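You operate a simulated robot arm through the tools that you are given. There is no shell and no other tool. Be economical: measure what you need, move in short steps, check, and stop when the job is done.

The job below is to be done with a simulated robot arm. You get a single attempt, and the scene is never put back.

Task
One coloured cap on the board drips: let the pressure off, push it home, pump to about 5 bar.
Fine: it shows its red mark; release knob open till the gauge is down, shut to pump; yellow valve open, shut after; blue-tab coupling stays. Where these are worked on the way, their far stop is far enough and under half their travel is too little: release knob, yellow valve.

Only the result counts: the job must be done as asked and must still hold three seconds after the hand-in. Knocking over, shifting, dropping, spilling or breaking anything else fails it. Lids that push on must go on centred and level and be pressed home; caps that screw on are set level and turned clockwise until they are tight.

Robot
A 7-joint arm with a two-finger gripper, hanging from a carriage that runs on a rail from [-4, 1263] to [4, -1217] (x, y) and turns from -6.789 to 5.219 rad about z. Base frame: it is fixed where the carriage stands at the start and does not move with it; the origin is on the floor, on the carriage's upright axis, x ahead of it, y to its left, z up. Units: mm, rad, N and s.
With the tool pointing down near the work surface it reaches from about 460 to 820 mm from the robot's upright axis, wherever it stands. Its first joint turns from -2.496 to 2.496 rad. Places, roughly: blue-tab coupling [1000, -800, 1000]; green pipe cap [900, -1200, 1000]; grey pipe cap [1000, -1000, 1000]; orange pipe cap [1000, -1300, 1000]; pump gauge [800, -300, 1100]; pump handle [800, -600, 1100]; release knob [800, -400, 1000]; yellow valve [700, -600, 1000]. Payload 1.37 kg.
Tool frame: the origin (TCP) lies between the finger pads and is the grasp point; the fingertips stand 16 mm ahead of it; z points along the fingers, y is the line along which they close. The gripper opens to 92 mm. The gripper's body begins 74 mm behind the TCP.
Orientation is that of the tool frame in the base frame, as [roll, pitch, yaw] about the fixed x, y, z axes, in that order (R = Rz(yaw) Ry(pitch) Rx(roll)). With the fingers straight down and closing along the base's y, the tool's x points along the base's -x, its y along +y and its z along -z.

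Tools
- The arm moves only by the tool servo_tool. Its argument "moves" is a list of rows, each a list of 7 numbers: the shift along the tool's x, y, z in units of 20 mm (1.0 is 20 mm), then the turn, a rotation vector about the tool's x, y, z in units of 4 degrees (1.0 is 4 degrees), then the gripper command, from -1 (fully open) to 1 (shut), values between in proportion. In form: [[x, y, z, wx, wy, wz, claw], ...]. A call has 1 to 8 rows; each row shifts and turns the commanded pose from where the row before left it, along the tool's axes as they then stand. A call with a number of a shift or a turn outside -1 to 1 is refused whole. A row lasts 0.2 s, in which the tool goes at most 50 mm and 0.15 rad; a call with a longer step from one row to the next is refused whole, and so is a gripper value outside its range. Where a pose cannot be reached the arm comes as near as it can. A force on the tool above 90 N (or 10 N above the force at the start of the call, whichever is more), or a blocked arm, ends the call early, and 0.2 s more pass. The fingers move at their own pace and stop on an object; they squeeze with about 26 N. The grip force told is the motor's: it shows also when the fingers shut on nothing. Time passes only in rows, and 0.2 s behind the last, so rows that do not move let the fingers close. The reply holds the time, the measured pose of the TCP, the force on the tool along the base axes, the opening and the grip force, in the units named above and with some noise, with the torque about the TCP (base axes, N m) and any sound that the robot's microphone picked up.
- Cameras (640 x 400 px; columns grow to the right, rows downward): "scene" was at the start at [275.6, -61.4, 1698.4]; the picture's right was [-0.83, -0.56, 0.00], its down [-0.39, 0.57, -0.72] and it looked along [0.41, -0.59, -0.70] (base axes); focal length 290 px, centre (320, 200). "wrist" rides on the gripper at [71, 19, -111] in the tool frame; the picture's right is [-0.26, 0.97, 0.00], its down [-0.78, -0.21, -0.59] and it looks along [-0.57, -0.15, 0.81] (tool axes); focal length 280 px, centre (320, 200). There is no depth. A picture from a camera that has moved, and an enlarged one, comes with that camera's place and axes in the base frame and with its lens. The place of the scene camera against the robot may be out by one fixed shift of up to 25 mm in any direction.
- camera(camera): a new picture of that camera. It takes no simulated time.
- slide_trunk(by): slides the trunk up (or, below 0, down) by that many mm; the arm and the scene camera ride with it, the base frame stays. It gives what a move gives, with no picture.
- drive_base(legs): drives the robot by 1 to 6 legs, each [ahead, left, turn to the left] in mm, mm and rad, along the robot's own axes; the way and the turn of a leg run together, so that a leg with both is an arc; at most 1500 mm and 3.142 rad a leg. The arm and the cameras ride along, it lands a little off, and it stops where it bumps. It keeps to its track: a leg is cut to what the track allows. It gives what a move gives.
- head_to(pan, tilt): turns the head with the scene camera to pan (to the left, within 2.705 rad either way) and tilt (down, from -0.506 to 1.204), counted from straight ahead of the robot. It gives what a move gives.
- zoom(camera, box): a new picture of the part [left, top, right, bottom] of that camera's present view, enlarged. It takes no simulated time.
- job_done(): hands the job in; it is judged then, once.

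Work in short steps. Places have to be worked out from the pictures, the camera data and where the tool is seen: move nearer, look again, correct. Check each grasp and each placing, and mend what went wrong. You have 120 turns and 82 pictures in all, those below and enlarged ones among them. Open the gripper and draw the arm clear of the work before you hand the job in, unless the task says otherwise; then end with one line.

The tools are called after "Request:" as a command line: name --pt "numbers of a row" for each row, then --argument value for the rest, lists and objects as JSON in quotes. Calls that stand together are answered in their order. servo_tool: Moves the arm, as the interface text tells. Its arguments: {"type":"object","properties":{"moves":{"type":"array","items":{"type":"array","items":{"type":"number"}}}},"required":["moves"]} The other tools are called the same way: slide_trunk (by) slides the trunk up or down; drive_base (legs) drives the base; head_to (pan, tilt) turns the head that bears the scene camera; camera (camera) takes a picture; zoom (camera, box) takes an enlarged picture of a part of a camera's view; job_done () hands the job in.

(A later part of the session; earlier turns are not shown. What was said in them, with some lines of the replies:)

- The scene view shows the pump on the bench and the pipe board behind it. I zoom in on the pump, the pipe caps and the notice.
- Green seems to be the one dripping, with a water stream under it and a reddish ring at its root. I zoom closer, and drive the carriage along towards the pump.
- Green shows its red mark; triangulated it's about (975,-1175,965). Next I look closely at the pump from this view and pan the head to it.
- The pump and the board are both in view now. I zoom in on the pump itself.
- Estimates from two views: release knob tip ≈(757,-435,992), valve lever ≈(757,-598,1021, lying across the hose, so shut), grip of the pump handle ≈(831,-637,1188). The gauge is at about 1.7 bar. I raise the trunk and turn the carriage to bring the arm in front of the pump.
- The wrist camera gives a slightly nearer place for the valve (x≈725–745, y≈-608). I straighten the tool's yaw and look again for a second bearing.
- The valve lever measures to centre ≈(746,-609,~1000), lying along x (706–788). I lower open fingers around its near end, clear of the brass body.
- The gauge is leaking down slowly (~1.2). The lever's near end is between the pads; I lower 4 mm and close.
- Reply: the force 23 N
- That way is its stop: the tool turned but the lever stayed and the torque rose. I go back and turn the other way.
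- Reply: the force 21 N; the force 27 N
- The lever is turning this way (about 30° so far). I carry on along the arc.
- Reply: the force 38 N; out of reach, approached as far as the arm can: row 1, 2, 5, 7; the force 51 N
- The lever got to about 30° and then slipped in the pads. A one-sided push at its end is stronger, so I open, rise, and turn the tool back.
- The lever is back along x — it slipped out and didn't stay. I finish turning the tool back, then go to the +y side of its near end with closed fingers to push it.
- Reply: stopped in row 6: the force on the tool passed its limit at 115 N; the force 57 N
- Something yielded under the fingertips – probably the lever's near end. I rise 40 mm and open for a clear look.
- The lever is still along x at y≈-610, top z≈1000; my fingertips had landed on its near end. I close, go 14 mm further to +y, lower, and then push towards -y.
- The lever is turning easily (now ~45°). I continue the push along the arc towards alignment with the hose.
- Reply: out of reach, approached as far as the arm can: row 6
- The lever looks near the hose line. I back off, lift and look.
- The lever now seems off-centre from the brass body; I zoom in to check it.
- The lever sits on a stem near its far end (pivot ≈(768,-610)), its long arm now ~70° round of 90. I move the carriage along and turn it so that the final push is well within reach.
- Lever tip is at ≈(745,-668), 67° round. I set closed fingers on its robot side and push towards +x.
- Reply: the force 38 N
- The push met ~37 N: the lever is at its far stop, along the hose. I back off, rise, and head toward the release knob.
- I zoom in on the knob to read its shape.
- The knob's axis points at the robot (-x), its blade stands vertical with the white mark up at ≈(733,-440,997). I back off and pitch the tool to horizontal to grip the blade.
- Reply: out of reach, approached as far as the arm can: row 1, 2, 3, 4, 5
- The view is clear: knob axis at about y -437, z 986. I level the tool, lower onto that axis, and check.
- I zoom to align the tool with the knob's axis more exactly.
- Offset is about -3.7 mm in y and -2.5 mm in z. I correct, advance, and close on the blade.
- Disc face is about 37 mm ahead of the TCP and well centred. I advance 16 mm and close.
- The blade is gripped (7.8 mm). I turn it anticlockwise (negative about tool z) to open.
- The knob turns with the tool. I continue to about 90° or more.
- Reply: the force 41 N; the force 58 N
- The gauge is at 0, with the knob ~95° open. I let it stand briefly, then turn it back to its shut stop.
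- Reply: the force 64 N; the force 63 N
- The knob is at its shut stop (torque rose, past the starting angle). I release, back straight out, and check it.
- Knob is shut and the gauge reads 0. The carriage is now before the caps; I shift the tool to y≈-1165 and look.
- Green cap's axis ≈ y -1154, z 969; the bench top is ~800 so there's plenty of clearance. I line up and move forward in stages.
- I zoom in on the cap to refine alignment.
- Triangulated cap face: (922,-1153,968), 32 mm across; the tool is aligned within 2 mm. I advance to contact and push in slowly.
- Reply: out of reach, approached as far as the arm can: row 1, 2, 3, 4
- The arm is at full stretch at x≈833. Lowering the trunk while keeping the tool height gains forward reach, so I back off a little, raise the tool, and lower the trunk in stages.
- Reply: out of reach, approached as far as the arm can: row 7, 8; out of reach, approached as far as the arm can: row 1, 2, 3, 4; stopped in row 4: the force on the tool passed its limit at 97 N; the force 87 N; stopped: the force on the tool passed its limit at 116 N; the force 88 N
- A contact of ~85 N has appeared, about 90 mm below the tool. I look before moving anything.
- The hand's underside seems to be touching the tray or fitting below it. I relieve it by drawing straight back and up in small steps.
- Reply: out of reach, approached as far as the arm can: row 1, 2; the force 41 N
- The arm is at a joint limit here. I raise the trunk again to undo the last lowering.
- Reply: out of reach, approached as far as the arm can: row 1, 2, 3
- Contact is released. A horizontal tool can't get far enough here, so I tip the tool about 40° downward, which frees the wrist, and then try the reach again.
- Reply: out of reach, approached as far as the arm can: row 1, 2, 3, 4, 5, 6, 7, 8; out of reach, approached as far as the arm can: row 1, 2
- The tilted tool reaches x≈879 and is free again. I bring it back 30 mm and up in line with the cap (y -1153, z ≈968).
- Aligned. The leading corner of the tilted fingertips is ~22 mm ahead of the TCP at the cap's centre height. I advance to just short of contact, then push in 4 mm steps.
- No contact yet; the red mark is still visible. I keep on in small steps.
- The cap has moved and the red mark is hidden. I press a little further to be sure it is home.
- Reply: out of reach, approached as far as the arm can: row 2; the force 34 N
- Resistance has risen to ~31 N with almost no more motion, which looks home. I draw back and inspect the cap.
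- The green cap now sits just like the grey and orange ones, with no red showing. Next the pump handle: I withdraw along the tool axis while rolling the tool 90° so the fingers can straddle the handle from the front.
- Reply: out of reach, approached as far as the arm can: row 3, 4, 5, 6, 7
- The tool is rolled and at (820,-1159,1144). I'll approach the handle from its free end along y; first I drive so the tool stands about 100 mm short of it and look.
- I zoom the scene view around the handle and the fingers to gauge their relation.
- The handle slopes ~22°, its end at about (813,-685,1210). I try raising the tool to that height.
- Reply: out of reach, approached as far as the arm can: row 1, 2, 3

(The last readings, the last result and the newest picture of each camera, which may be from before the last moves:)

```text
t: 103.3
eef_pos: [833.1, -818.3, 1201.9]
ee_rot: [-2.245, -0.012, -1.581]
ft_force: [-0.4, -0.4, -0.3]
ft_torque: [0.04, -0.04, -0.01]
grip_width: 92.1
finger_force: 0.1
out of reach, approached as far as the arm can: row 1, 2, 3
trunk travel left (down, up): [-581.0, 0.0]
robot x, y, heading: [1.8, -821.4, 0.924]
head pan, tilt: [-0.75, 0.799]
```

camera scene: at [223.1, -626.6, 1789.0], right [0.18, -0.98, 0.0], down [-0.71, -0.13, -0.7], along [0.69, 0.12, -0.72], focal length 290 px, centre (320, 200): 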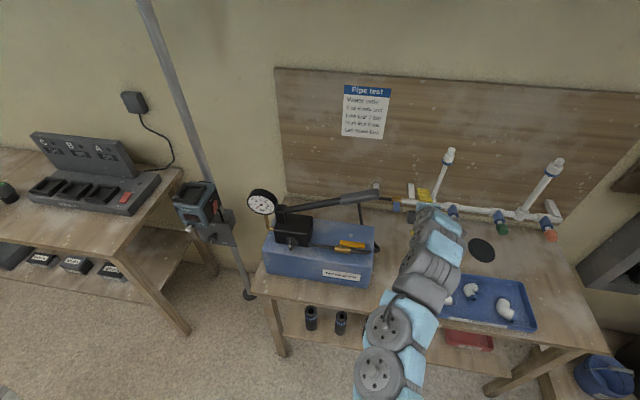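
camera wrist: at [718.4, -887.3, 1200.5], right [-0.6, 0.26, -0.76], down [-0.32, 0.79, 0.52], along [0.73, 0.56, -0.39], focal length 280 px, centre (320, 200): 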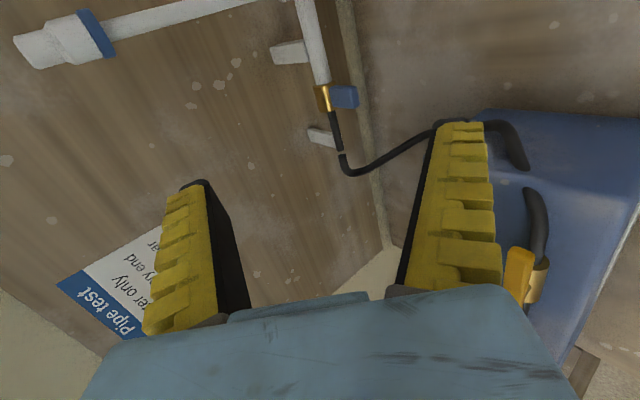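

It reaches (833,-818,1202): the handle would lie between the fingers, slightly palm-side of the TCP. I drive along +y so the handle's end enters between the open fingers.

Request:
drive_base --legs '[[80, 60, 0]]'

Request:
camera --camera "wrist"

```text
t: 104.4
eef_pos: [832.1, -718.9, 1201.5]
ee_rot: [-2.245, -0.014, -1.581]
ft_force: [-0.4, 0.2, -0.2]
ft_torque: [0.01, -0.02, 0.0]
grip_width: 92.0
finger_force: 0.0
trunk travel left (down, up): [-581.0, 0.0]
robot x, y, heading: [1.8, -727.3, 0.927]
head pan, tilt: [-0.75, 0.799]
```

```text
21 pictures are left
camera wrist: at [731.3, -788.5, 1257.3], right [-0.6, 0.26, -0.76], down [-0.32, 0.79, 0.52], along [0.73, 0.56, -0.39], focal length 280 px, centre (320, 200)
```

wrist: 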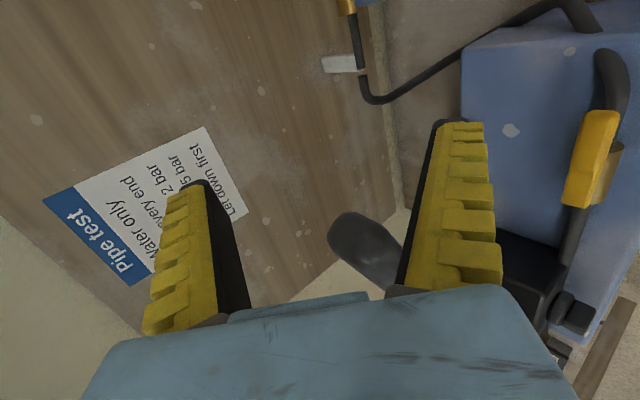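

Handle end measured at (821,-685,1197). I lower the tool 16 mm and then move on along +y.

Request:
servo_tool --pt "0 0.64 0.5 0 0 0 -1" --pt "-1 0 0 0 0 0 -1" --pt "-1 0 0 0 0 0 -1" --pt "-1 0 0 0 0 0 -1"

Request:
camera --camera "wrist"

```text
t: 105.4
eef_pos: [832.0, -660.3, 1183.0]
ee_rot: [-2.245, -0.013, -1.578]
ft_force: [1.5, -0.3, 0.6]
ft_torque: [0.02, -0.03, -0.01]
grip_width: 92.3
finger_force: 0.0
trunk travel left (down, up): [-581.0, 0.0]
robot x, y, heading: [3.3, -723.0, 0.928]
head pan, tilt: [-0.75, 0.799]
```

```text
20 pictures are left
camera wrist: at [732.0, -729.0, 1239.2], right [-0.6, 0.26, -0.76], down [-0.32, 0.79, 0.52], along [0.73, 0.56, -0.39], focal length 280 px, centre (320, 200)
```

wrist: 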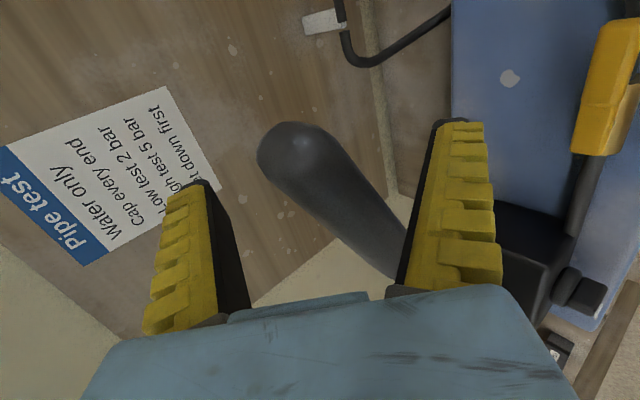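

The handle is between the fingers. I close on it and try part of a down-stroke along its arc (pivot ≈ y -397, z ≈1095), turning the tool with it.

Request:
servo_tool --pt "0 0 0 0 0 0 1" --pt "0 0 0 0 0 0 1" --pt "0 0 0 0 0 0 1"

```text
t: 106.2
eef_pos: [831.6, -660.2, 1180.1]
ee_rot: [-2.253, -0.016, -1.578]
ft_force: [22.2, -0.8, -36.6]
ft_torque: [-1.05, -0.39, 0.73]
grip_width: 45.3
finger_force: 28.0
trunk travel left (down, up): [-581.0, 0.0]
robot x, y, heading: [1.1, -724.9, 0.929]
head pan, tilt: [-0.75, 0.799]
```

It is gripped (45 mm), pressing slightly upward. Now three steps of the arc downward.

Request:
servo_tool --pt "0.3 0.72 0.577 0 -0.625 0.78 1" --pt "0.3 0.72 0.577 0 -0.625 0.78 1" --pt "0.3 0.72 0.577 0 -0.625 0.78 1"

Request:
zoom --camera "scene" --box '[180, 160, 390, 270]'

```text
t: 107.0
eef_pos: [834.5, -676.0, 1130.7]
ee_rot: [-2.243, 0.195, -1.582]
ft_force: [12.1, -1.9, -1.8]
ft_torque: [-1.31, 0.13, 1.36]
grip_width: 43.4
finger_force: 27.8
trunk travel left (down, up): [-581.0, 0.0]
robot x, y, heading: [2.5, -728.6, 0.931]
head pan, tilt: [-0.75, 0.799]
```

```text
3.05 times, centred on (285, 215) of scene
camera zoom: at [223.1, -526.9, 1789.2], right [0.18, -0.98, 0.0], down [-0.7, -0.13, -0.7], along [0.69, 0.12, -0.72], focal length 884 px, centre (427, 154)
```

zoom: 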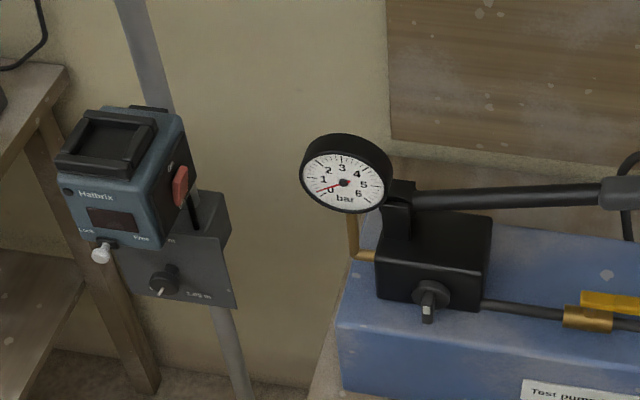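

The handle follows and the gauge needle has begun to lift. I continue down to find the bottom of the stroke.

Request:
servo_tool --pt "0.3 0.72 0.577 0 -0.625 0.78 1" --pt "0.3 0.72 0.577 0 -0.625 0.78 1" --pt "0.3 0.72 0.577 0 -0.625 0.78 1" --pt "0.3 0.72 0.577 0 -0.625 0.78 1"

Request:
zoom --camera "scene" --box '[260, 180, 400, 270]'

```text
t: 108.0
eef_pos: [835.8, -682.4, 1063.8]
ee_rot: [-2.241, 0.437, -1.584]
ft_force: [23.0, -19.5, 1.8]
ft_torque: [-0.78, 0.06, 1.08]
grip_width: 42.1
finger_force: 28.1
out of reach, approached as far as the arm can: row 4
trunk travel left (down, up): [-581.0, 0.0]
robot x, y, heading: [3.6, -723.3, 0.928]
head pan, tilt: [-0.75, 0.799]
```

```text
4.44 times, centred on (330, 225) of scene
camera zoom: at [223.7, -527.8, 1789.1], right [0.18, -0.98, 0.0], down [-0.7, -0.13, -0.7], along [0.69, 0.12, -0.72], focal length 1289 px, centre (276, 89)
```

zoom: 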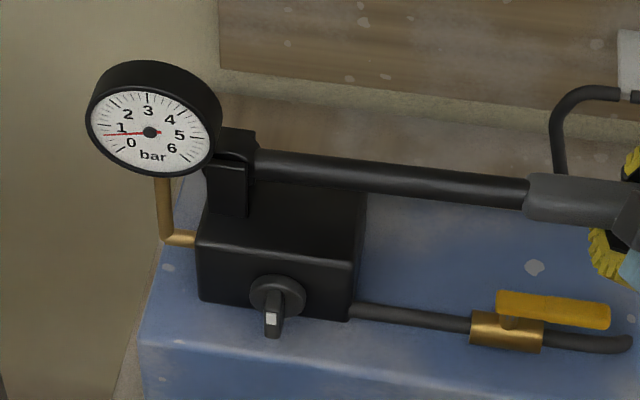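

One down-stroke gives about 0.8 bar with light force. I raise the handle back along the same arc, then stroke down again.

Request:
servo_tool --pt "-0.3 -0.72 -0.577 0 0.625 -0.78 1" --pt "-0.3 -0.72 -0.577 0 0.625 -0.78 1" --pt "-0.3 -0.72 -0.577 0 0.625 -0.78 1" --pt "-0.3 -0.72 -0.577 0 0.625 -0.78 1" --pt "-0.3 -0.72 -0.577 0 0.625 -0.78 1" --pt "-0.3 -0.72 -0.577 0 0.625 -0.78 1" --pt "-0.15 -0.36 -0.29 0 0.31 -0.39 1"

Request:
servo_tool --pt "0.3 0.72 0.577 0 -0.625 0.78 1" --pt "0.3 0.72 0.577 0 -0.625 0.78 1" --pt "0.3 0.72 0.577 0 -0.625 0.78 1" --pt "0.3 0.72 0.577 0 -0.625 0.78 1" --pt "0.3 0.72 0.577 0 -0.625 0.78 1" --pt "0.3 0.72 0.577 0 -0.625 0.78 1" --pt "0.15 0.36 0.29 0 -0.31 0.39 1"

Request:
zoom --camera "scene" --box '[260, 180, 400, 270]'

```text
t: 109.6
eef_pos: [831.6, -671.4, 1182.1]
ee_rot: [-2.251, 0.023, -1.58]
ft_force: [22.1, 26.3, -30.8]
ft_torque: [-1.11, -0.06, 0.72]
grip_width: 46.6
finger_force: 28.1
trunk travel left (down, up): [-581.0, 0.0]
robot x, y, heading: [6.5, -723.5, 0.929]
head pan, tilt: [-0.75, 0.799]
```

```text
t: 111.2
eef_pos: [833.9, -693.7, 1072.3]
ee_rot: [-2.244, 0.434, -1.587]
ft_force: [19.0, -27.8, 1.9]
ft_torque: [-0.85, -0.01, 1.2]
grip_width: 44.7
finger_force: 27.4
out of reach, approached as far as the arm can: row 7
trunk travel left (down, up): [-581.0, 0.0]
robot x, y, heading: [1.6, -722.7, 0.922]
head pan, tilt: [-0.75, 0.799]
```

```text
4.44 times, centred on (330, 225) of scene
camera zoom: at [223.7, -528.4, 1788.9], right [0.18, -0.98, 0.0], down [-0.7, -0.13, -0.7], along [0.69, 0.12, -0.72], focal length 1289 px, centre (276, 89)
```

zoom: 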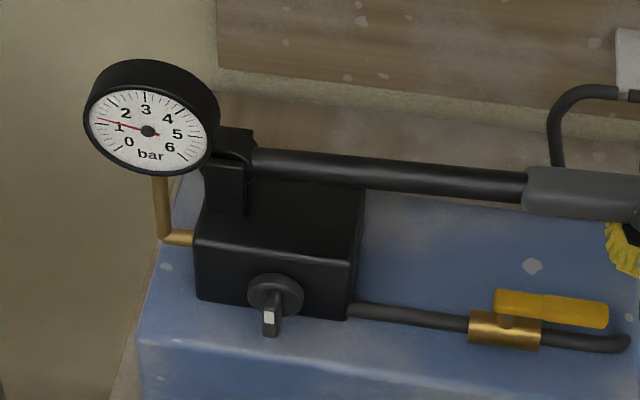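

About 1.5 bar now; the grip creeps outwards a little, so I bias the strokes inwards. Two more strokes follow.

Request:
servo_tool --pt "-0.45 -0.72 -0.577 0 0.625 -0.78 1" --pt "-0.45 -0.72 -0.577 0 0.625 -0.78 1" --pt "-0.45 -0.72 -0.577 0 0.625 -0.78 1" --pt "-0.45 -0.72 -0.577 0 0.625 -0.78 1" --pt "-0.45 -0.72 -0.577 0 0.625 -0.78 1" --pt "-0.45 -0.72 -0.577 0 0.625 -0.78 1"

Request:
servo_tool --pt "0.2 0.72 0.577 0 -0.625 0.78 1" --pt "0.2 0.72 0.577 0 -0.625 0.78 1" --pt "0.2 0.72 0.577 0 -0.625 0.78 1" --pt "0.2 0.72 0.577 0 -0.625 0.78 1" --pt "0.2 0.72 0.577 0 -0.625 0.78 1" --pt "0.2 0.72 0.577 0 -0.625 0.78 1"

Request:
servo_tool --pt "-0.3 -0.72 -0.577 0 0.625 -0.78 1" --pt "-0.3 -0.72 -0.577 0 0.625 -0.78 1" --pt "-0.3 -0.72 -0.577 0 0.625 -0.78 1" --pt "-0.3 -0.72 -0.577 0 0.625 -0.78 1" --pt "-0.3 -0.72 -0.577 0 0.625 -0.78 1" --pt "-0.3 -0.72 -0.577 0 0.625 -0.78 1"

Request:
servo_tool --pt "0.2 0.72 0.577 0 -0.625 0.78 1" --pt "0.2 0.72 0.577 0 -0.625 0.78 1" --pt "0.2 0.72 0.577 0 -0.625 0.78 1" --pt "0.2 0.72 0.577 0 -0.625 0.78 1" --pt "0.2 0.72 0.577 0 -0.625 0.78 1" --pt "0.2 0.72 0.577 0 -0.625 0.78 1"

Request:
zoom --camera "scene" --box '[260, 180, 400, 270]'

```text
t: 112.6
eef_pos: [832.2, -669.0, 1181.8]
ee_rot: [-2.26, 0.053, -1.584]
ft_force: [27.7, -14.6, -46.5]
ft_torque: [-0.98, -0.73, 0.67]
grip_width: 48.2
finger_force: 28.3
trunk travel left (down, up): [-581.0, 0.0]
robot x, y, heading: [0.3, -721.2, 0.927]
head pan, tilt: [-0.75, 0.799]
```

```text
t: 114.0
eef_pos: [835.6, -673.8, 1081.2]
ee_rot: [-2.242, 0.468, -1.582]
ft_force: [29.8, -43.5, 3.5]
ft_torque: [-1.02, -0.1, 1.73]
grip_width: 47.6
finger_force: 28.5
trunk travel left (down, up): [-581.0, 0.0]
robot x, y, heading: [3.8, -722.1, 0.933]
head pan, tilt: [-0.75, 0.799]
```

```text
t: 115.4
eef_pos: [830.3, -663.1, 1182.6]
ee_rot: [-2.265, 0.054, -1.58]
ft_force: [12.6, 10.6, -67.6]
ft_torque: [-1.16, -1.59, 0.16]
grip_width: 51.0
finger_force: 28.6
out of reach, approached as far as the arm can: row 6
trunk travel left (down, up): [-581.0, 0.0]
robot x, y, heading: [0.6, -723.9, 0.931]
head pan, tilt: [-0.75, 0.799]
```

```text
t: 116.8
eef_pos: [840.4, -671.4, 1085.1]
ee_rot: [-2.238, 0.466, -1.585]
ft_force: [38.7, -49.5, 3.9]
ft_torque: [-1.08, 0.07, 2.24]
grip_width: 41.8
finger_force: 28.3
trunk travel left (down, up): [-581.0, 0.0]
robot x, y, heading: [4.4, -724.3, 0.928]
head pan, tilt: [-0.75, 0.799]
```

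```text
4.44 times, centred on (330, 225) of scene
camera zoom: at [224.5, -529.0, 1788.8], right [0.18, -0.98, 0.01], down [-0.7, -0.13, -0.7], along [0.69, 0.12, -0.71], focal length 1289 px, centre (276, 89)
```

zoom: 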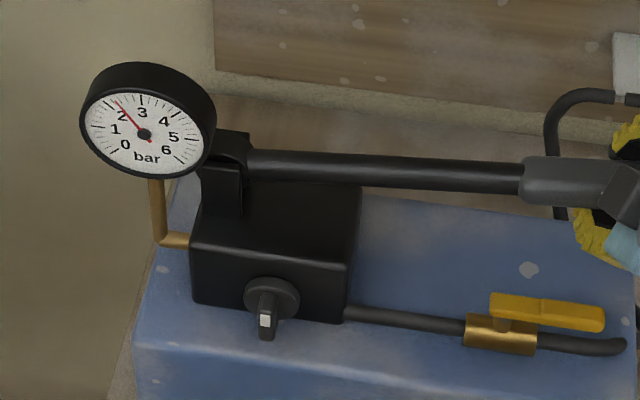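

About 2.2 bar. The stroke has drifted up a bit, so I use slightly shorter up-strokes and fuller down-strokes.

Request:
servo_tool --pt "0.1 0.72 0.577 0 0 0 1" --pt "-0.3 -0.72 -0.577 0 0.625 -0.78 1" --pt "-0.3 -0.72 -0.577 0 0.625 -0.78 1" --pt "-0.3 -0.72 -0.577 0 0.625 -0.78 1" --pt "-0.3 -0.72 -0.577 0 0.625 -0.78 1" --pt "-0.3 -0.72 -0.577 0 0.625 -0.78 1" --pt "-0.3 -0.72 -0.577 0 0.625 -0.78 1"

Request:
servo_tool --pt "0.25 0.72 0.577 0 -0.625 0.78 1" --pt "0.25 0.72 0.577 0 -0.625 0.78 1" --pt "0.25 0.72 0.577 0 -0.625 0.78 1" --pt "0.25 0.72 0.577 0 -0.625 0.78 1" --pt "0.25 0.72 0.577 0 -0.625 0.78 1" --pt "0.25 0.72 0.577 0 -0.625 0.78 1"

Request:
zoom --camera "scene" --box '[260, 180, 400, 270]'

```text
t: 118.4
eef_pos: [831.9, -650.5, 1173.2]
ee_rot: [-2.262, 0.058, -1.578]
ft_force: [20.0, 11.9, -43.7]
ft_torque: [-1.06, -0.58, 0.61]
grip_width: 48.4
finger_force: 28.2
trunk travel left (down, up): [-581.0, 0.0]
robot x, y, heading: [1.9, -722.9, 0.933]
head pan, tilt: [-0.75, 0.799]
```

```text
t: 119.8
eef_pos: [838.0, -668.8, 1068.7]
ee_rot: [-2.24, 0.465, -1.588]
ft_force: [21.7, -35.1, 1.4]
ft_torque: [-0.81, 0.02, 1.71]
grip_width: 39.5
finger_force: 27.9
trunk travel left (down, up): [-581.0, 0.0]
robot x, y, heading: [0.4, -722.7, 0.929]
head pan, tilt: [-0.75, 0.799]
```

```text
4.44 times, centred on (330, 225) of scene
camera zoom: at [223.9, -528.7, 1788.7], right [0.18, -0.98, 0.0], down [-0.7, -0.13, -0.7], along [0.69, 0.12, -0.72], focal length 1289 px, centre (276, 89)
```

zoom: 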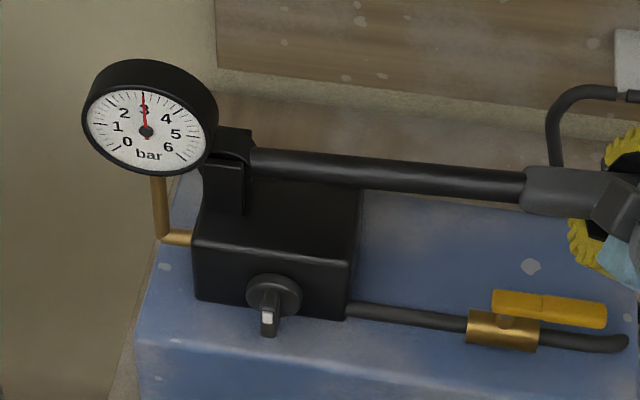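

3.0 bar. Two more of the same strokes, then I check.

Request:
servo_tool --pt "-0.35 -0.72 -0.577 0 0.625 -0.78 1" --pt "-0.35 -0.72 -0.577 0 0.625 -0.78 1" --pt "-0.35 -0.72 -0.577 0 0.625 -0.78 1" --pt "-0.35 -0.72 -0.577 0 0.625 -0.78 1" --pt "-0.35 -0.72 -0.577 0 0.625 -0.78 1" --pt "-0.35 -0.72 -0.577 0 0.625 -0.78 1"

Request:
servo_tool --pt "0.3 0.72 0.577 0 -0.625 0.78 1" --pt "0.3 0.72 0.577 0 -0.625 0.78 1" --pt "0.3 0.72 0.577 0 -0.625 0.78 1" --pt "0.3 0.72 0.577 0 -0.625 0.78 1" --pt "0.3 0.72 0.577 0 -0.625 0.78 1" --pt "0.3 0.72 0.577 0 -0.625 0.78 1" --pt "0.1 0.3 0.24 0 0 0 1"

Request:
servo_tool --pt "-0.3 -0.72 -0.577 0 0.625 -0.78 1" --pt "-0.3 -0.72 -0.577 0 0.625 -0.78 1" --pt "-0.3 -0.72 -0.577 0 0.625 -0.78 1" --pt "-0.3 -0.72 -0.577 0 0.625 -0.78 1" --pt "-0.3 -0.72 -0.577 0 0.625 -0.78 1" --pt "-0.3 -0.72 -0.577 0 0.625 -0.78 1"

Request:
servo_tool --pt "0.3 0.72 0.577 0 -0.625 0.78 1" --pt "0.3 0.72 0.577 0 -0.625 0.78 1" --pt "0.3 0.72 0.577 0 -0.625 0.78 1" --pt "0.3 0.72 0.577 0 -0.625 0.78 1" --pt "0.3 0.72 0.577 0 -0.625 0.78 1" --pt "0.3 0.72 0.577 0 -0.625 0.78 1"

Request:
zoom --camera "scene" --box '[260, 180, 400, 270]'

```text
t: 121.2
eef_pos: [831.2, -650.8, 1174.0]
ee_rot: [-2.263, 0.055, -1.579]
ft_force: [22.8, -2.3, -56.4]
ft_torque: [-1.08, -1.09, 0.38]
grip_width: 48.7
finger_force: 27.9
trunk travel left (down, up): [-581.0, 0.0]
robot x, y, heading: [1.6, -723.7, 0.93]
head pan, tilt: [-0.75, 0.799]
```

```text
t: 122.8
eef_pos: [838.7, -670.4, 1063.8]
ee_rot: [-2.24, 0.467, -1.588]
ft_force: [35.1, -40.0, 3.7]
ft_torque: [-0.38, 0.24, 2.09]
grip_width: 38.2
finger_force: 28.0
trunk travel left (down, up): [-581.0, 0.0]
robot x, y, heading: [5.1, -723.6, 0.924]
head pan, tilt: [-0.75, 0.799]
```

```text
t: 124.2
eef_pos: [833.7, -650.6, 1170.7]
ee_rot: [-2.256, 0.06, -1.577]
ft_force: [31.3, 13.2, -37.5]
ft_torque: [-1.18, -0.33, 0.74]
grip_width: 45.5
finger_force: 27.7
trunk travel left (down, up): [-581.0, 0.0]
robot x, y, heading: [-3.2, -718.2, 0.932]
head pan, tilt: [-0.75, 0.799]
```

```text
t: 125.6
eef_pos: [837.3, -671.7, 1066.2]
ee_rot: [-2.237, 0.469, -1.584]
ft_force: [39.7, -11.8, -5.1]
ft_torque: [-2.33, -0.56, 1.39]
grip_width: 41.4
finger_force: 28.1
out of reach, approached as far as the arm can: row 6
trunk travel left (down, up): [-581.0, 0.0]
robot x, y, heading: [2.7, -725.9, 0.926]
head pan, tilt: [-0.75, 0.799]
```

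```text
4.44 times, centred on (330, 225) of scene
camera zoom: at [224.3, -527.8, 1789.4], right [0.18, -0.98, 0.0], down [-0.7, -0.13, -0.7], along [0.69, 0.12, -0.71], focal length 1289 px, centre (276, 89)
```

zoom: 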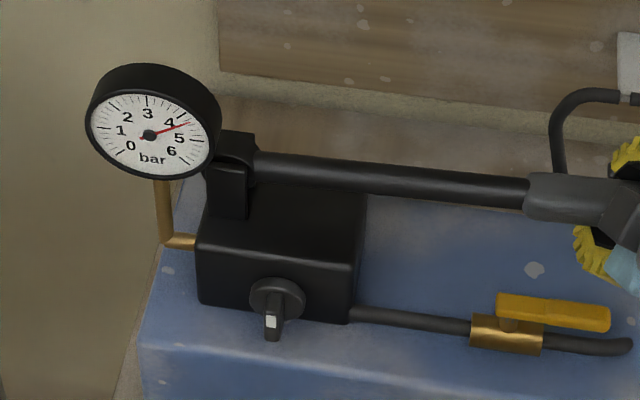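

About 4.5 bar. I make a partial stroke and check closely.

Request:
servo_tool --pt "-0.3 -0.72 -0.577 0 0.625 -0.78 1" --pt "-0.3 -0.72 -0.577 0 0.625 -0.78 1" --pt "-0.3 -0.72 -0.577 0 0.625 -0.78 1" --pt "-0.3 -0.72 -0.577 0 0.625 -0.78 1" --pt "-0.3 -0.72 -0.577 0 0.625 -0.78 1"

Request:
servo_tool --pt "0.3 0.72 0.577 0 -0.625 0.78 1" --pt "0.3 0.72 0.577 0 -0.625 0.78 1" --pt "0.3 0.72 0.577 0 -0.625 0.78 1" --pt "0.3 0.72 0.577 0 -0.625 0.78 1"

Request:
zoom --camera "scene" --box '[270, 185, 320, 225]'

```text
t: 126.8
eef_pos: [834.7, -655.3, 1161.8]
ee_rot: [-2.247, 0.132, -1.569]
ft_force: [54.9, 31.6, -14.8]
ft_torque: [-1.53, 0.53, 1.3]
grip_width: 45.0
finger_force: 28.0
trunk travel left (down, up): [-581.0, 0.0]
robot x, y, heading: [0.6, -722.5, 0.935]
head pan, tilt: [-0.75, 0.799]
```

```text
t: 127.8
eef_pos: [836.1, -673.9, 1084.7]
ee_rot: [-2.243, 0.404, -1.58]
ft_force: [31.0, 11.7, -2.9]
ft_torque: [-1.45, -0.13, 1.2]
grip_width: 44.8
finger_force: 28.1
trunk travel left (down, up): [-581.0, 0.0]
robot x, y, heading: [5.3, -720.4, 0.931]
head pan, tilt: [-0.75, 0.799]
```

```text
10.00 times, centred on (295, 205) of scene
camera zoom: at [223.9, -526.6, 1789.9], right [0.18, -0.98, 0.0], down [-0.7, -0.13, -0.7], along [0.69, 0.12, -0.71], focal length 2899 px, centre (570, 150)
```

zoom: 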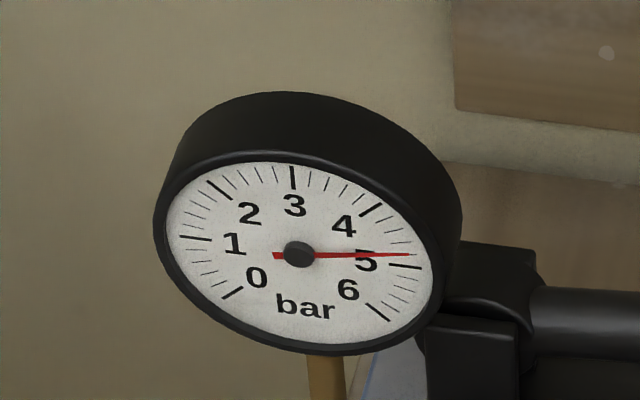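

About 4.8 bar. A little more down-stroke (~5°) should give 5.0.

Request:
servo_tool --pt "0.2 0.5 0.4 0 -0.43 0.54 1" --pt "0.15 0.36 0.29 0 -0.31 0.39 1" --pt "0 0 0 0 0 0 1"

Request:
zoom --camera "scene" --box '[270, 185, 320, 225]'

```text
t: 128.6
eef_pos: [835.4, -674.4, 1070.6]
ee_rot: [-2.244, 0.453, -1.584]
ft_force: [26.3, 0.6, -1.4]
ft_torque: [-1.35, -0.21, 0.77]
grip_width: 45.0
finger_force: 27.7
out of reach, approached as far as the arm can: row 2
trunk travel left (down, up): [-581.0, 0.0]
robot x, y, heading: [1.8, -726.3, 0.926]
head pan, tilt: [-0.75, 0.799]
```

```text
10.00 times, centred on (295, 205) of scene
camera zoom: at [223.7, -527.1, 1789.5], right [0.18, -0.98, 0.0], down [-0.7, -0.13, -0.7], along [0.69, 0.12, -0.71], focal length 2899 px, centre (570, 150)
```

zoom: 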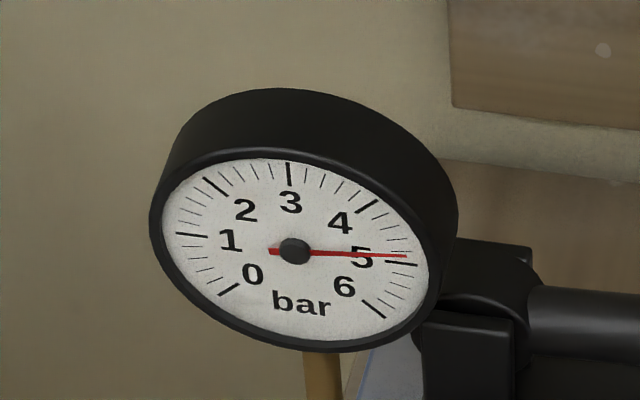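

About 4.9 bar — on target. I open the fingers, untwist the tool, and slide off the handle's end along -y.

Request:
servo_tool --pt "0 0 0 0 0 0 -1" --pt "0 0 0 0 0 0 -1" --pt "0 0 0 0 0.625 -0.78 -1" --pt "0 0 0 0 0.625 -0.78 -1" --pt "0 0 0 0 0.625 -0.78 -1" --pt "0 0 0 0 0.625 -0.78 -1" --pt "0 0 0 0 0.625 -0.78 -1" --pt "0 0 0 0 0.625 -0.78 -1"

Request:
servo_tool --pt "1 0 0 0 0 0 -1" --pt "1 0 0 0 0 0 -1" --pt "1 0 0 0 0 0 -1" --pt "1 0 0 0 0 0 -1" --pt "1 0 0 0 0 0 -1" --pt "1 0 0 0 0 0 -1" --pt "1 0 0 0 0 0 -1"

Request:
zoom --camera "scene" --box '[250, 170, 450, 280]'

```text
t: 130.4
eef_pos: [832.3, -670.7, 1068.4]
ee_rot: [-2.246, 0.068, -1.581]
ft_force: [2.0, -0.8, 3.5]
ft_torque: [0.01, 0.05, 0.09]
grip_width: 93.0
finger_force: 0.0
trunk travel left (down, up): [-581.0, 0.0]
robot x, y, heading: [2.4, -720.9, 0.925]
head pan, tilt: [-0.75, 0.799]
```

```text
t: 132.0
eef_pos: [830.5, -812.3, 1057.5]
ee_rot: [-2.246, 0.07, -1.581]
ft_force: [0.2, 0.3, 0.1]
ft_torque: [-0.02, 0.01, -0.04]
grip_width: 91.8
finger_force: 0.0
trunk travel left (down, up): [-581.0, 0.0]
robot x, y, heading: [1.4, -727.7, 0.929]
head pan, tilt: [-0.75, 0.799]
```

```text
3.20 times, centred on (350, 225) of scene
camera zoom: at [222.7, -526.8, 1788.9], right [0.18, -0.98, 0.0], down [-0.71, -0.13, -0.7], along [0.69, 0.12, -0.72], focal length 928 px, centre (224, 120)
```

zoom: 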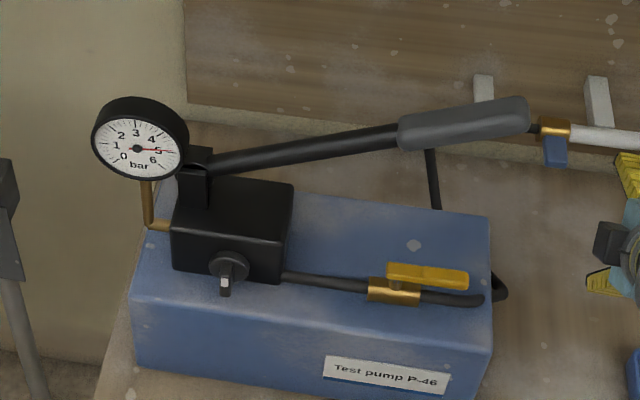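

The handle springs back up by itself and the gauge holds at ~5. Now I shut the yellow valve: I steepen the tool to ~30° from vertical and shut the fingers, still beyond the handle's end.

Request:
servo_tool --pt "0 0 0 -1 0 0 1" --pt "0 0 0 -1 0 0 1" --pt "0 0 0 -1 0 0 1" --pt "0 0 0 -1 0 0 1" --pt "0 0 0 -1 0 0 1" --pt "0 0 0 0 0.34 -0.8 1"

```text
t: 133.4
eef_pos: [808.4, -810.4, 1050.7]
ee_rot: [-2.592, 0.019, -1.546]
ft_force: [-0.3, 0.1, 0.8]
ft_torque: [0.0, 0.0, 0.01]
grip_width: 0.0
finger_force: 25.9
out of reach, approached as far as the arm can: row 4, 5
trunk travel left (down, up): [-581.0, 0.0]
robot x, y, heading: [5.0, -724.9, 0.93]
head pan, tilt: [-0.75, 0.799]
```

I go down to lever height off the end of the pump, on the lever's far (+x) side, and look.

Request:
servo_tool --pt "0 0.8 0.92 0 0 0 1" --pt "0 0.8 0.92 0 0 0 1" --pt "-1 0 0 0 0 0 1" --pt "-1 0 0 0 0 0 1" --pt "-0.5 0 0 0 0 0 1" --pt "0 0 0 0 0 0 1"

Request:
camera --camera "wrist"

```text
t: 134.8
eef_pos: [799.2, -759.7, 1003.5]
ee_rot: [-2.593, 0.018, -1.548]
ft_force: [-0.1, 0.2, -0.6]
ft_torque: [-0.02, -0.01, 0.0]
grip_width: 0.0
finger_force: 25.5
trunk travel left (down, up): [-581.0, 0.0]
robot x, y, heading: [5.3, -721.8, 0.927]
head pan, tilt: [-0.75, 0.799]
```

```text
10 pictures are left
camera wrist: at [725.2, -834.1, 1087.6], right [-0.83, 0.25, -0.5], down [-0.15, 0.76, 0.63], along [0.54, 0.59, -0.6], focal length 280 px, centre (320, 200)
```

wrist: 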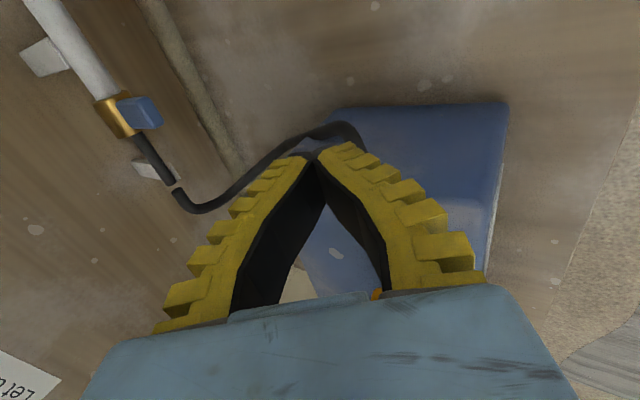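

The way along +y is clear (hose well below). I move to y≈-658 beside the lever's tip and look.

Request:
servo_tool --pt "-1 0 0 0 0 0 1" --pt "-1 0 0 0 0 0 1" --pt "-1 0 0 0 0 0 1" --pt "-1 0 0 0 0 0 1" --pt "-1 0 0 0 0 0 1" --pt "0 0 0 0 0 0 1"

Request:
camera --camera "wrist"

```text
t: 136.2
eef_pos: [797.3, -693.6, 1006.0]
ee_rot: [-2.594, -0.008, -1.568]
ft_force: [-0.9, -89.0, 2.2]
ft_torque: [0.23, 0.05, 1.43]
grip_width: 0.1
finger_force: 25.9
trunk travel left (down, up): [-581.0, 0.0]
robot x, y, heading: [3.0, -724.7, 0.924]
head pan, tilt: [-0.75, 0.799]
```

```text
9 pictures are left
camera wrist: at [721.4, -764.0, 1091.0], right [-0.82, 0.26, -0.5], down [-0.13, 0.79, 0.61], along [0.55, 0.56, -0.61], focal length 280 px, centre (320, 200)
```

wrist: 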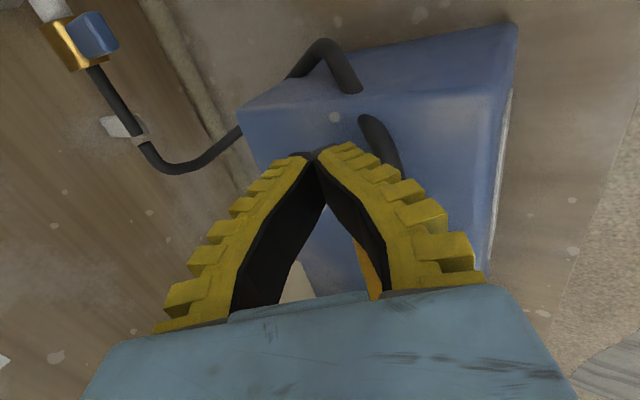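

The fingertips met the lever's end: the lever is at x≈785–794, further out than I took it. I back off, shift +27 mm in x, and come in again.

Request:
servo_tool --pt "1 0 0 0 0 0 1" --pt "0.5 0 0 0 0 0 1" --pt "0 -0.58 0.35 0 0 0 1" --pt "0 -0.58 0.35 0 0 0 1" --pt "0 0 0 0 0 0 1"

Request:
servo_tool --pt "-0.7 0 0 0 0 0 1" --pt "-0.7 0 0 0 0 0 1" --pt "-0.7 0 0 0 0 0 1" --pt "0 0 0 0 0 0 1"

```text
t: 137.4
eef_pos: [823.1, -691.5, 1002.3]
ee_rot: [-2.598, 0.017, -1.544]
ft_force: [-15.1, -23.7, 0.5]
ft_torque: [-0.08, 0.09, 1.04]
grip_width: 0.0
finger_force: 25.9
trunk travel left (down, up): [-581.0, 0.0]
robot x, y, heading: [6.4, -724.4, 0.934]
head pan, tilt: [-0.75, 0.799]
```

```text
t: 138.2
eef_pos: [823.4, -692.6, 1004.6]
ee_rot: [-2.598, -0.011, -1.58]
ft_force: [-8.3, -25.1, -4.3]
ft_torque: [0.01, -0.12, 1.13]
grip_width: 0.0
finger_force: 26.5
trunk travel left (down, up): [-581.0, 0.0]
robot x, y, heading: [2.1, -723.5, 0.925]
head pan, tilt: [-0.75, 0.799]
stopped in row 3: the force on the tool passed its limit at 94 N (the readings are from after the stop); the commanded pose is now the measured one
```

The bowed sides of the shut fingers are what hit the lever. Rolling the tool back 90° makes them narrow in the needed direction, so I back off in -y and roll back.

Request:
servo_tool --pt "1 0 0 0 0 0 1" --pt "1 0 0 0 0 0 1" --pt "1 0 0 0 0 0 1" --pt "1 0 0 0 0 0 1" --pt "0 0 0 0 0 1 1" --pt "0 0 0 0 0 1 1" --pt "0 0 0 0 0 1 1" --pt "0 0 0 0 0 1 1"

Request:
servo_tool --pt "0 0 0 0 0 1 1" --pt "0 0 0 0 0 1 1" --pt "0 0 0 0 0 1 1" --pt "0 0 0 0 0 1 1" --pt "0 0 0 0 0 1 1" --pt "0 0 0 0 0 1 1" --pt "0 0 0 0 0 1 1" --pt "0 0 0 0 0 1 1"

Request:
servo_tool --pt "0 0 0 0 0 1 1" --pt "0 0 0 0 0 1 1" --pt "0 0 0 0 0 1 1" --pt "0 0 0 0 0 1 1" --pt "0 0 0 0 0 1 1" --pt "0 0 0 0 0 1 1" --pt "0 0 0 0 0 1 1" --pt "0 0 0 0 0 1 1"

Request:
servo_tool --pt "0 0 0 0 0 1 1" --pt "0 0 0 0 0 1 1" --pt "0 0 0 0 0 0.5 1"

Request:
camera --camera "wrist"

```text
t: 140.0
eef_pos: [824.8, -760.0, 1005.4]
ee_rot: [-2.612, 0.142, -1.812]
ft_force: [-0.4, -0.7, -1.3]
ft_torque: [0.02, 0.01, -0.01]
grip_width: 0.2
finger_force: 25.8
trunk travel left (down, up): [-581.0, 0.0]
robot x, y, heading: [1.1, -726.4, 0.929]
head pan, tilt: [-0.75, 0.799]
```

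```text
t: 141.8
eef_pos: [824.8, -760.2, 1006.6]
ee_rot: [-2.754, 0.398, -2.329]
ft_force: [-0.1, 0.3, 0.2]
ft_torque: [-0.06, 0.0, 0.05]
grip_width: 0.0
finger_force: 26.0
trunk travel left (down, up): [-581.0, 0.0]
robot x, y, heading: [1.9, -723.0, 0.92]
head pan, tilt: [-0.75, 0.799]
```

```text
t: 143.6
eef_pos: [825.7, -760.3, 1006.0]
ee_rot: [-3.035, 0.54, -2.939]
ft_force: [-0.1, 0.2, 0.5]
ft_torque: [0.03, 0.0, 0.01]
grip_width: 0.0
finger_force: 25.3
trunk travel left (down, up): [-581.0, 0.0]
robot x, y, heading: [1.9, -724.8, 0.926]
head pan, tilt: [-0.75, 0.799]
```

```text
t: 144.4
eef_pos: [824.8, -760.7, 1006.5]
ee_rot: [3.141, 0.546, -3.141]
ft_force: [-0.5, -0.4, 0.0]
ft_torque: [-0.02, 0.01, 0.0]
grip_width: 0.0
finger_force: 26.1
trunk travel left (down, up): [-581.0, 0.0]
robot x, y, heading: [0.8, -728.2, 0.921]
head pan, tilt: [-0.75, 0.799]
```

```text
8 pictures are left
camera wrist: at [704.6, -740.6, 1064.2], right [0.22, 0.97, 0.14], down [0.36, -0.21, 0.91], along [0.91, -0.15, -0.39], focal length 280 px, centre (320, 200)
```

wrist: 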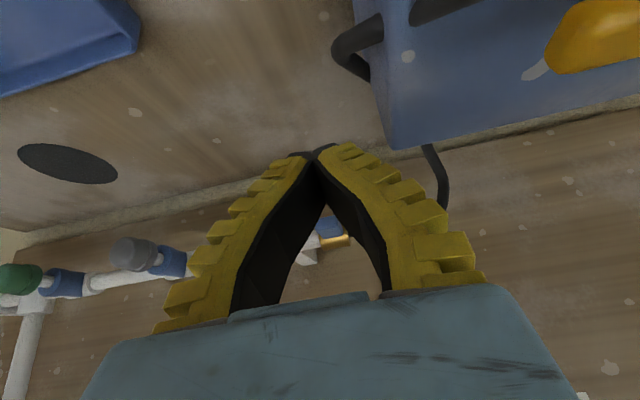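

The lever's tip is at ≈(785,-677), far edge x≈793. The tool at x≈824 clears it; I move in along +y to -660.

Request:
servo_tool --pt "0.08 1 0.13 0 0 0 1" --pt "0 1 0 0 0 0 1" --pt "0 1 0 0 0 0 1" --pt "0 1 0 0 0 0 1" --pt "0 1 0 0 0 0 1" --pt "0 0 0 0 0 0 1"

```text
t: 145.8
eef_pos: [826.5, -658.8, 1002.7]
ee_rot: [3.141, 0.549, -3.141]
ft_force: [0.4, 0.2, -0.1]
ft_torque: [0.01, 0.02, -0.02]
grip_width: 0.1
finger_force: 25.7
trunk travel left (down, up): [-581.0, 0.0]
robot x, y, heading: [3.3, -723.3, 0.923]
head pan, tilt: [-0.75, 0.799]
```

Clear beside the lever. I sweep it back along its arc toward -x and then +y to the shut stop.

Request:
servo_tool --pt "0.555 0 -0.34 0 0 0 1" --pt "0.555 0 -0.34 0 0 0 1" --pt "0.4 -0.15 -0.248 0 0 0 1" --pt "0.4 -0.15 -0.248 0 0 0 1" --pt "0.533 0.1 -0.326 0 0 0 1" --pt "0.533 0.1 -0.326 0 0 0 1"

Request:
servo_tool --pt "0.405 0.375 -0.248 0 0 0 1" --pt "0.405 0.375 -0.248 0 0 0 1" --pt "0.21 0.45 -0.13 0 0 0 1" --pt "0.21 0.45 -0.13 0 0 0 1" --pt "0 0.5 0 0 0 0 1" --pt "0 0 0 0 0 0 1"

Request:
zoom --camera "scene" --box '[250, 170, 450, 280]'

```text
t: 147.2
eef_pos: [755.0, -662.4, 1002.3]
ee_rot: [-3.138, 0.545, -3.139]
ft_force: [0.4, -0.8, -0.1]
ft_torque: [0.03, -0.01, -0.01]
grip_width: 0.0
finger_force: 25.7
trunk travel left (down, up): [-581.0, 0.0]
robot x, y, heading: [1.2, -726.9, 0.919]
head pan, tilt: [-0.75, 0.799]
```

```text
t: 148.6
eef_pos: [735.2, -635.1, 1001.2]
ee_rot: [-3.12, 0.551, -3.141]
ft_force: [16.5, -60.1, 3.1]
ft_torque: [0.43, 0.2, 0.72]
grip_width: 0.3
finger_force: 25.1
out of reach, approached as far as the arm can: row 4
trunk travel left (down, up): [-581.0, 0.0]
robot x, y, heading: [2.3, -727.4, 0.92]
head pan, tilt: [-0.75, 0.799]
```

```text
3.20 times, centred on (350, 225) of scene
camera zoom: at [224.9, -532.1, 1788.1], right [0.17, -0.99, 0.01], down [-0.7, -0.13, -0.7], along [0.69, 0.11, -0.72], focal length 928 px, centre (224, 120)
```

zoom: 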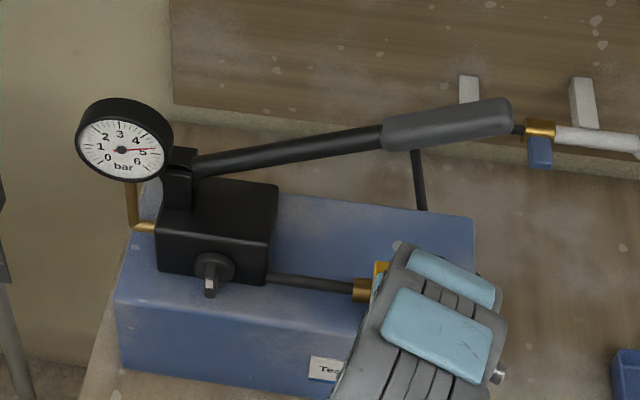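

Resistance of 60 N: it seems at its stop. I back off in -y, rise and check the lever and gauge.

Request:
servo_tool --pt "0 -1 0 0 0 0 1" --pt "0 -1 0 0 0 0 1" --pt "0 -1 0 0 0 0 1" --pt "0 -1 0 0 0 0 1" --pt "0 -1 -0.5 0 0 0 1" --pt "0 -1 -0.5 0 0 0 1" --pt "0 -1 -0.5 0 0 0 1"

Request:
zoom --camera "scene" --box '[260, 180, 400, 270]'

```text
t: 150.2
eef_pos: [727.9, -761.9, 1020.5]
ee_rot: [3.141, 0.545, -3.139]
ft_force: [0.6, 0.3, 0.0]
ft_torque: [0.01, 0.0, -0.02]
grip_width: 0.1
finger_force: 26.3
out of reach, approached as far as the arm can: row 5, 6, 7
trunk travel left (down, up): [-581.0, 0.0]
robot x, y, heading: [2.2, -724.9, 0.92]
head pan, tilt: [-0.75, 0.799]
```

```text
4.44 times, centred on (330, 225) of scene
camera zoom: at [223.7, -528.9, 1789.0], right [0.17, -0.98, 0.0], down [-0.71, -0.12, -0.7], along [0.69, 0.12, -0.72], focal length 1289 px, centre (276, 89)
```

zoom: 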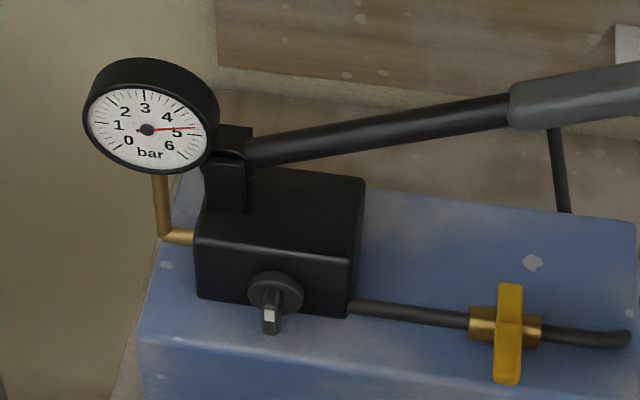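

The valve lever is across the hose again (shut). I read the gauge closely, check the caps and tray, and open the gripper away from the work.

Request:
servo_tool --pt "0.5 0 0 0 0 0 -1" --pt "0 0 0 0 0 0 -1"

Request:
zoom --camera "scene" --box '[270, 185, 320, 225]'

Request:
camera --camera "scene"

```text
t: 150.8
eef_pos: [724.4, -762.9, 1013.6]
ee_rot: [-3.142, 0.547, 3.141]
ft_force: [0.7, 0.1, 0.5]
ft_torque: [-0.01, -0.05, 0.0]
grip_width: 91.8
finger_force: 0.1
out of reach, approached as far as the arm can: row 1
trunk travel left (down, up): [-581.0, 0.0]
robot x, y, heading: [3.0, -725.6, 0.92]
head pan, tilt: [-0.75, 0.799]
```

```text
10.00 times, centred on (295, 205) of scene
camera zoom: at [223.7, -528.9, 1788.9], right [0.17, -0.98, 0.0], down [-0.71, -0.12, -0.7], along [0.69, 0.12, -0.72], focal length 2899 px, centre (570, 150)
```

zoom: 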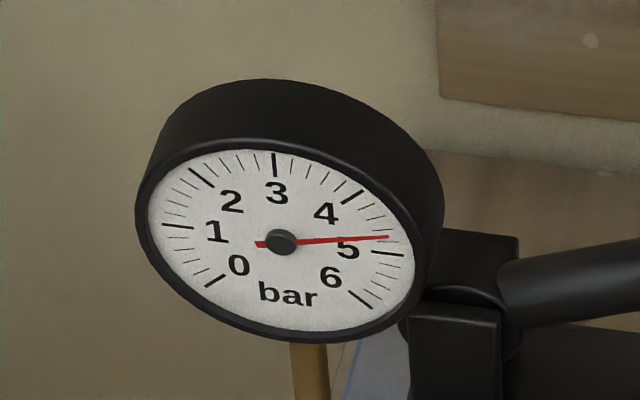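

```text
4 pictures are left
camera scene: at [223.7, -528.9, 1788.9], right [0.17, -0.98, 0.0], down [-0.71, -0.12, -0.7], along [0.69, 0.12, -0.72], focal length 290 px, centre (320, 200)
```

scene: 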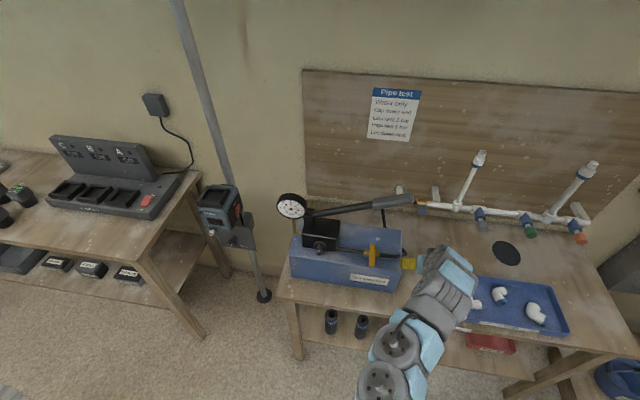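

Gauge reads ~4.75–4.8 bar. I wait about 3.5 s and re-read to see whether it is steady.

Request:
servo_tool --pt "0 -0.5 0 0 0 0 -1" --pt "0 -0.5 0 0 0 0 -1" --pt "0 0 0 0 0 0 -1" --pt "0 0 0 0 0 0 -1" --pt "0 0 0 0 0 0 -1" --pt "0 0 0 0 0 0 -1" --pt "0 0 0 0 0 0 -1" --pt "0 0 0 0 0 0 -1"

Request:
servo_tool --pt "0 0 0 0 0 0 -1" --pt "0 0 0 0 0 0 -1" --pt "0 0 0 0 0 0 -1" --pt "0 0 0 0 0 0 -1" --pt "0 0 0 0 0 0 -1" --pt "0 0 0 0 0 0 -1" --pt "0 0 0 0 0 0 -1" --pt "0 0 0 0 0 0 -1"

Request:
zoom --camera "scene" --box '[270, 185, 320, 225]'

Request:
zoom --camera "scene" --box '[470, 190, 600, 270]'

```text
t: 152.6
eef_pos: [723.8, -782.2, 1013.9]
ee_rot: [3.141, 0.548, -3.141]
ft_force: [0.6, 0.1, -0.8]
ft_torque: [0.0, -0.02, 0.0]
grip_width: 91.9
finger_force: 0.0
trunk travel left (down, up): [-581.0, 0.0]
robot x, y, heading: [6.1, -727.6, 0.925]
head pan, tilt: [-0.75, 0.799]
```

```text
t: 154.4
eef_pos: [725.0, -782.9, 1013.1]
ee_rot: [-3.141, 0.548, 3.141]
ft_force: [-0.6, -0.1, -0.8]
ft_torque: [0.01, 0.01, 0.02]
grip_width: 91.9
finger_force: 0.0
trunk travel left (down, up): [-581.0, 0.0]
robot x, y, heading: [2.1, -724.5, 0.926]
head pan, tilt: [-0.75, 0.799]
```

```text
10.00 times, centred on (295, 205) of scene
camera zoom: at [223.7, -528.9, 1788.9], right [0.17, -0.98, 0.0], down [-0.71, -0.12, -0.7], along [0.69, 0.12, -0.72], focal length 2899 px, centre (570, 150)
```

zoom: 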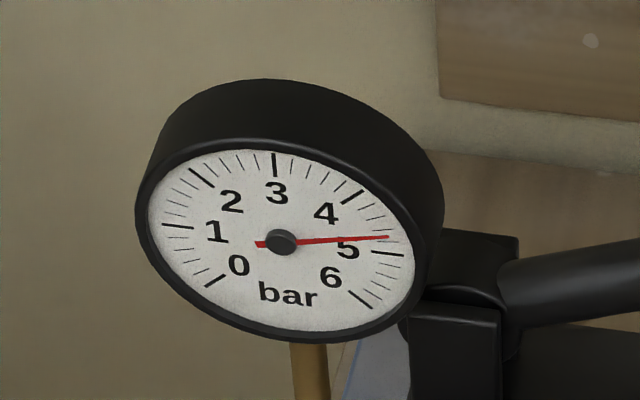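

```text
4.92 times, centred on (535, 230) of scene
camera zoom: at [223.7, -528.9, 1788.9], right [0.17, -0.98, 0.0], down [-0.71, -0.12, -0.7], along [0.69, 0.12, -0.72], focal length 1427 px, centre (-738, 52)
```

zoom: 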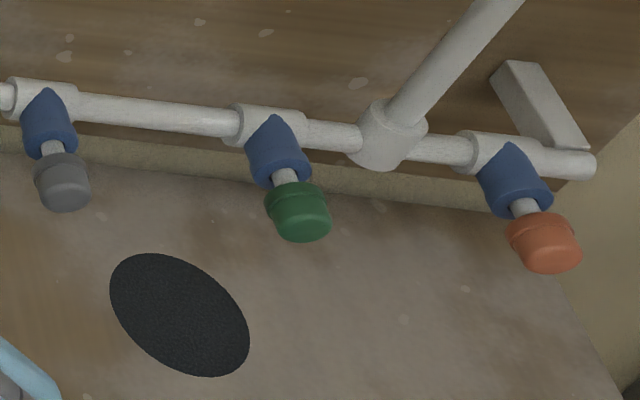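

The gauge is steady and unchanged at about 4.75–4.8 bar. The green cap sits like the others with no drip, knob and valve are shut, and the gripper is open and clear, so I hand in.

Request:
job_done

```text
The job is handed in.
```

I let the pressure off, pushed the dripping green cap home with its red mark hidden, and pumped up. The gauge holds steady at about 4.75–4.8 bar, a little under 5; the release knob and yellow valve are shut, and I left the blue-tab coupling alone.
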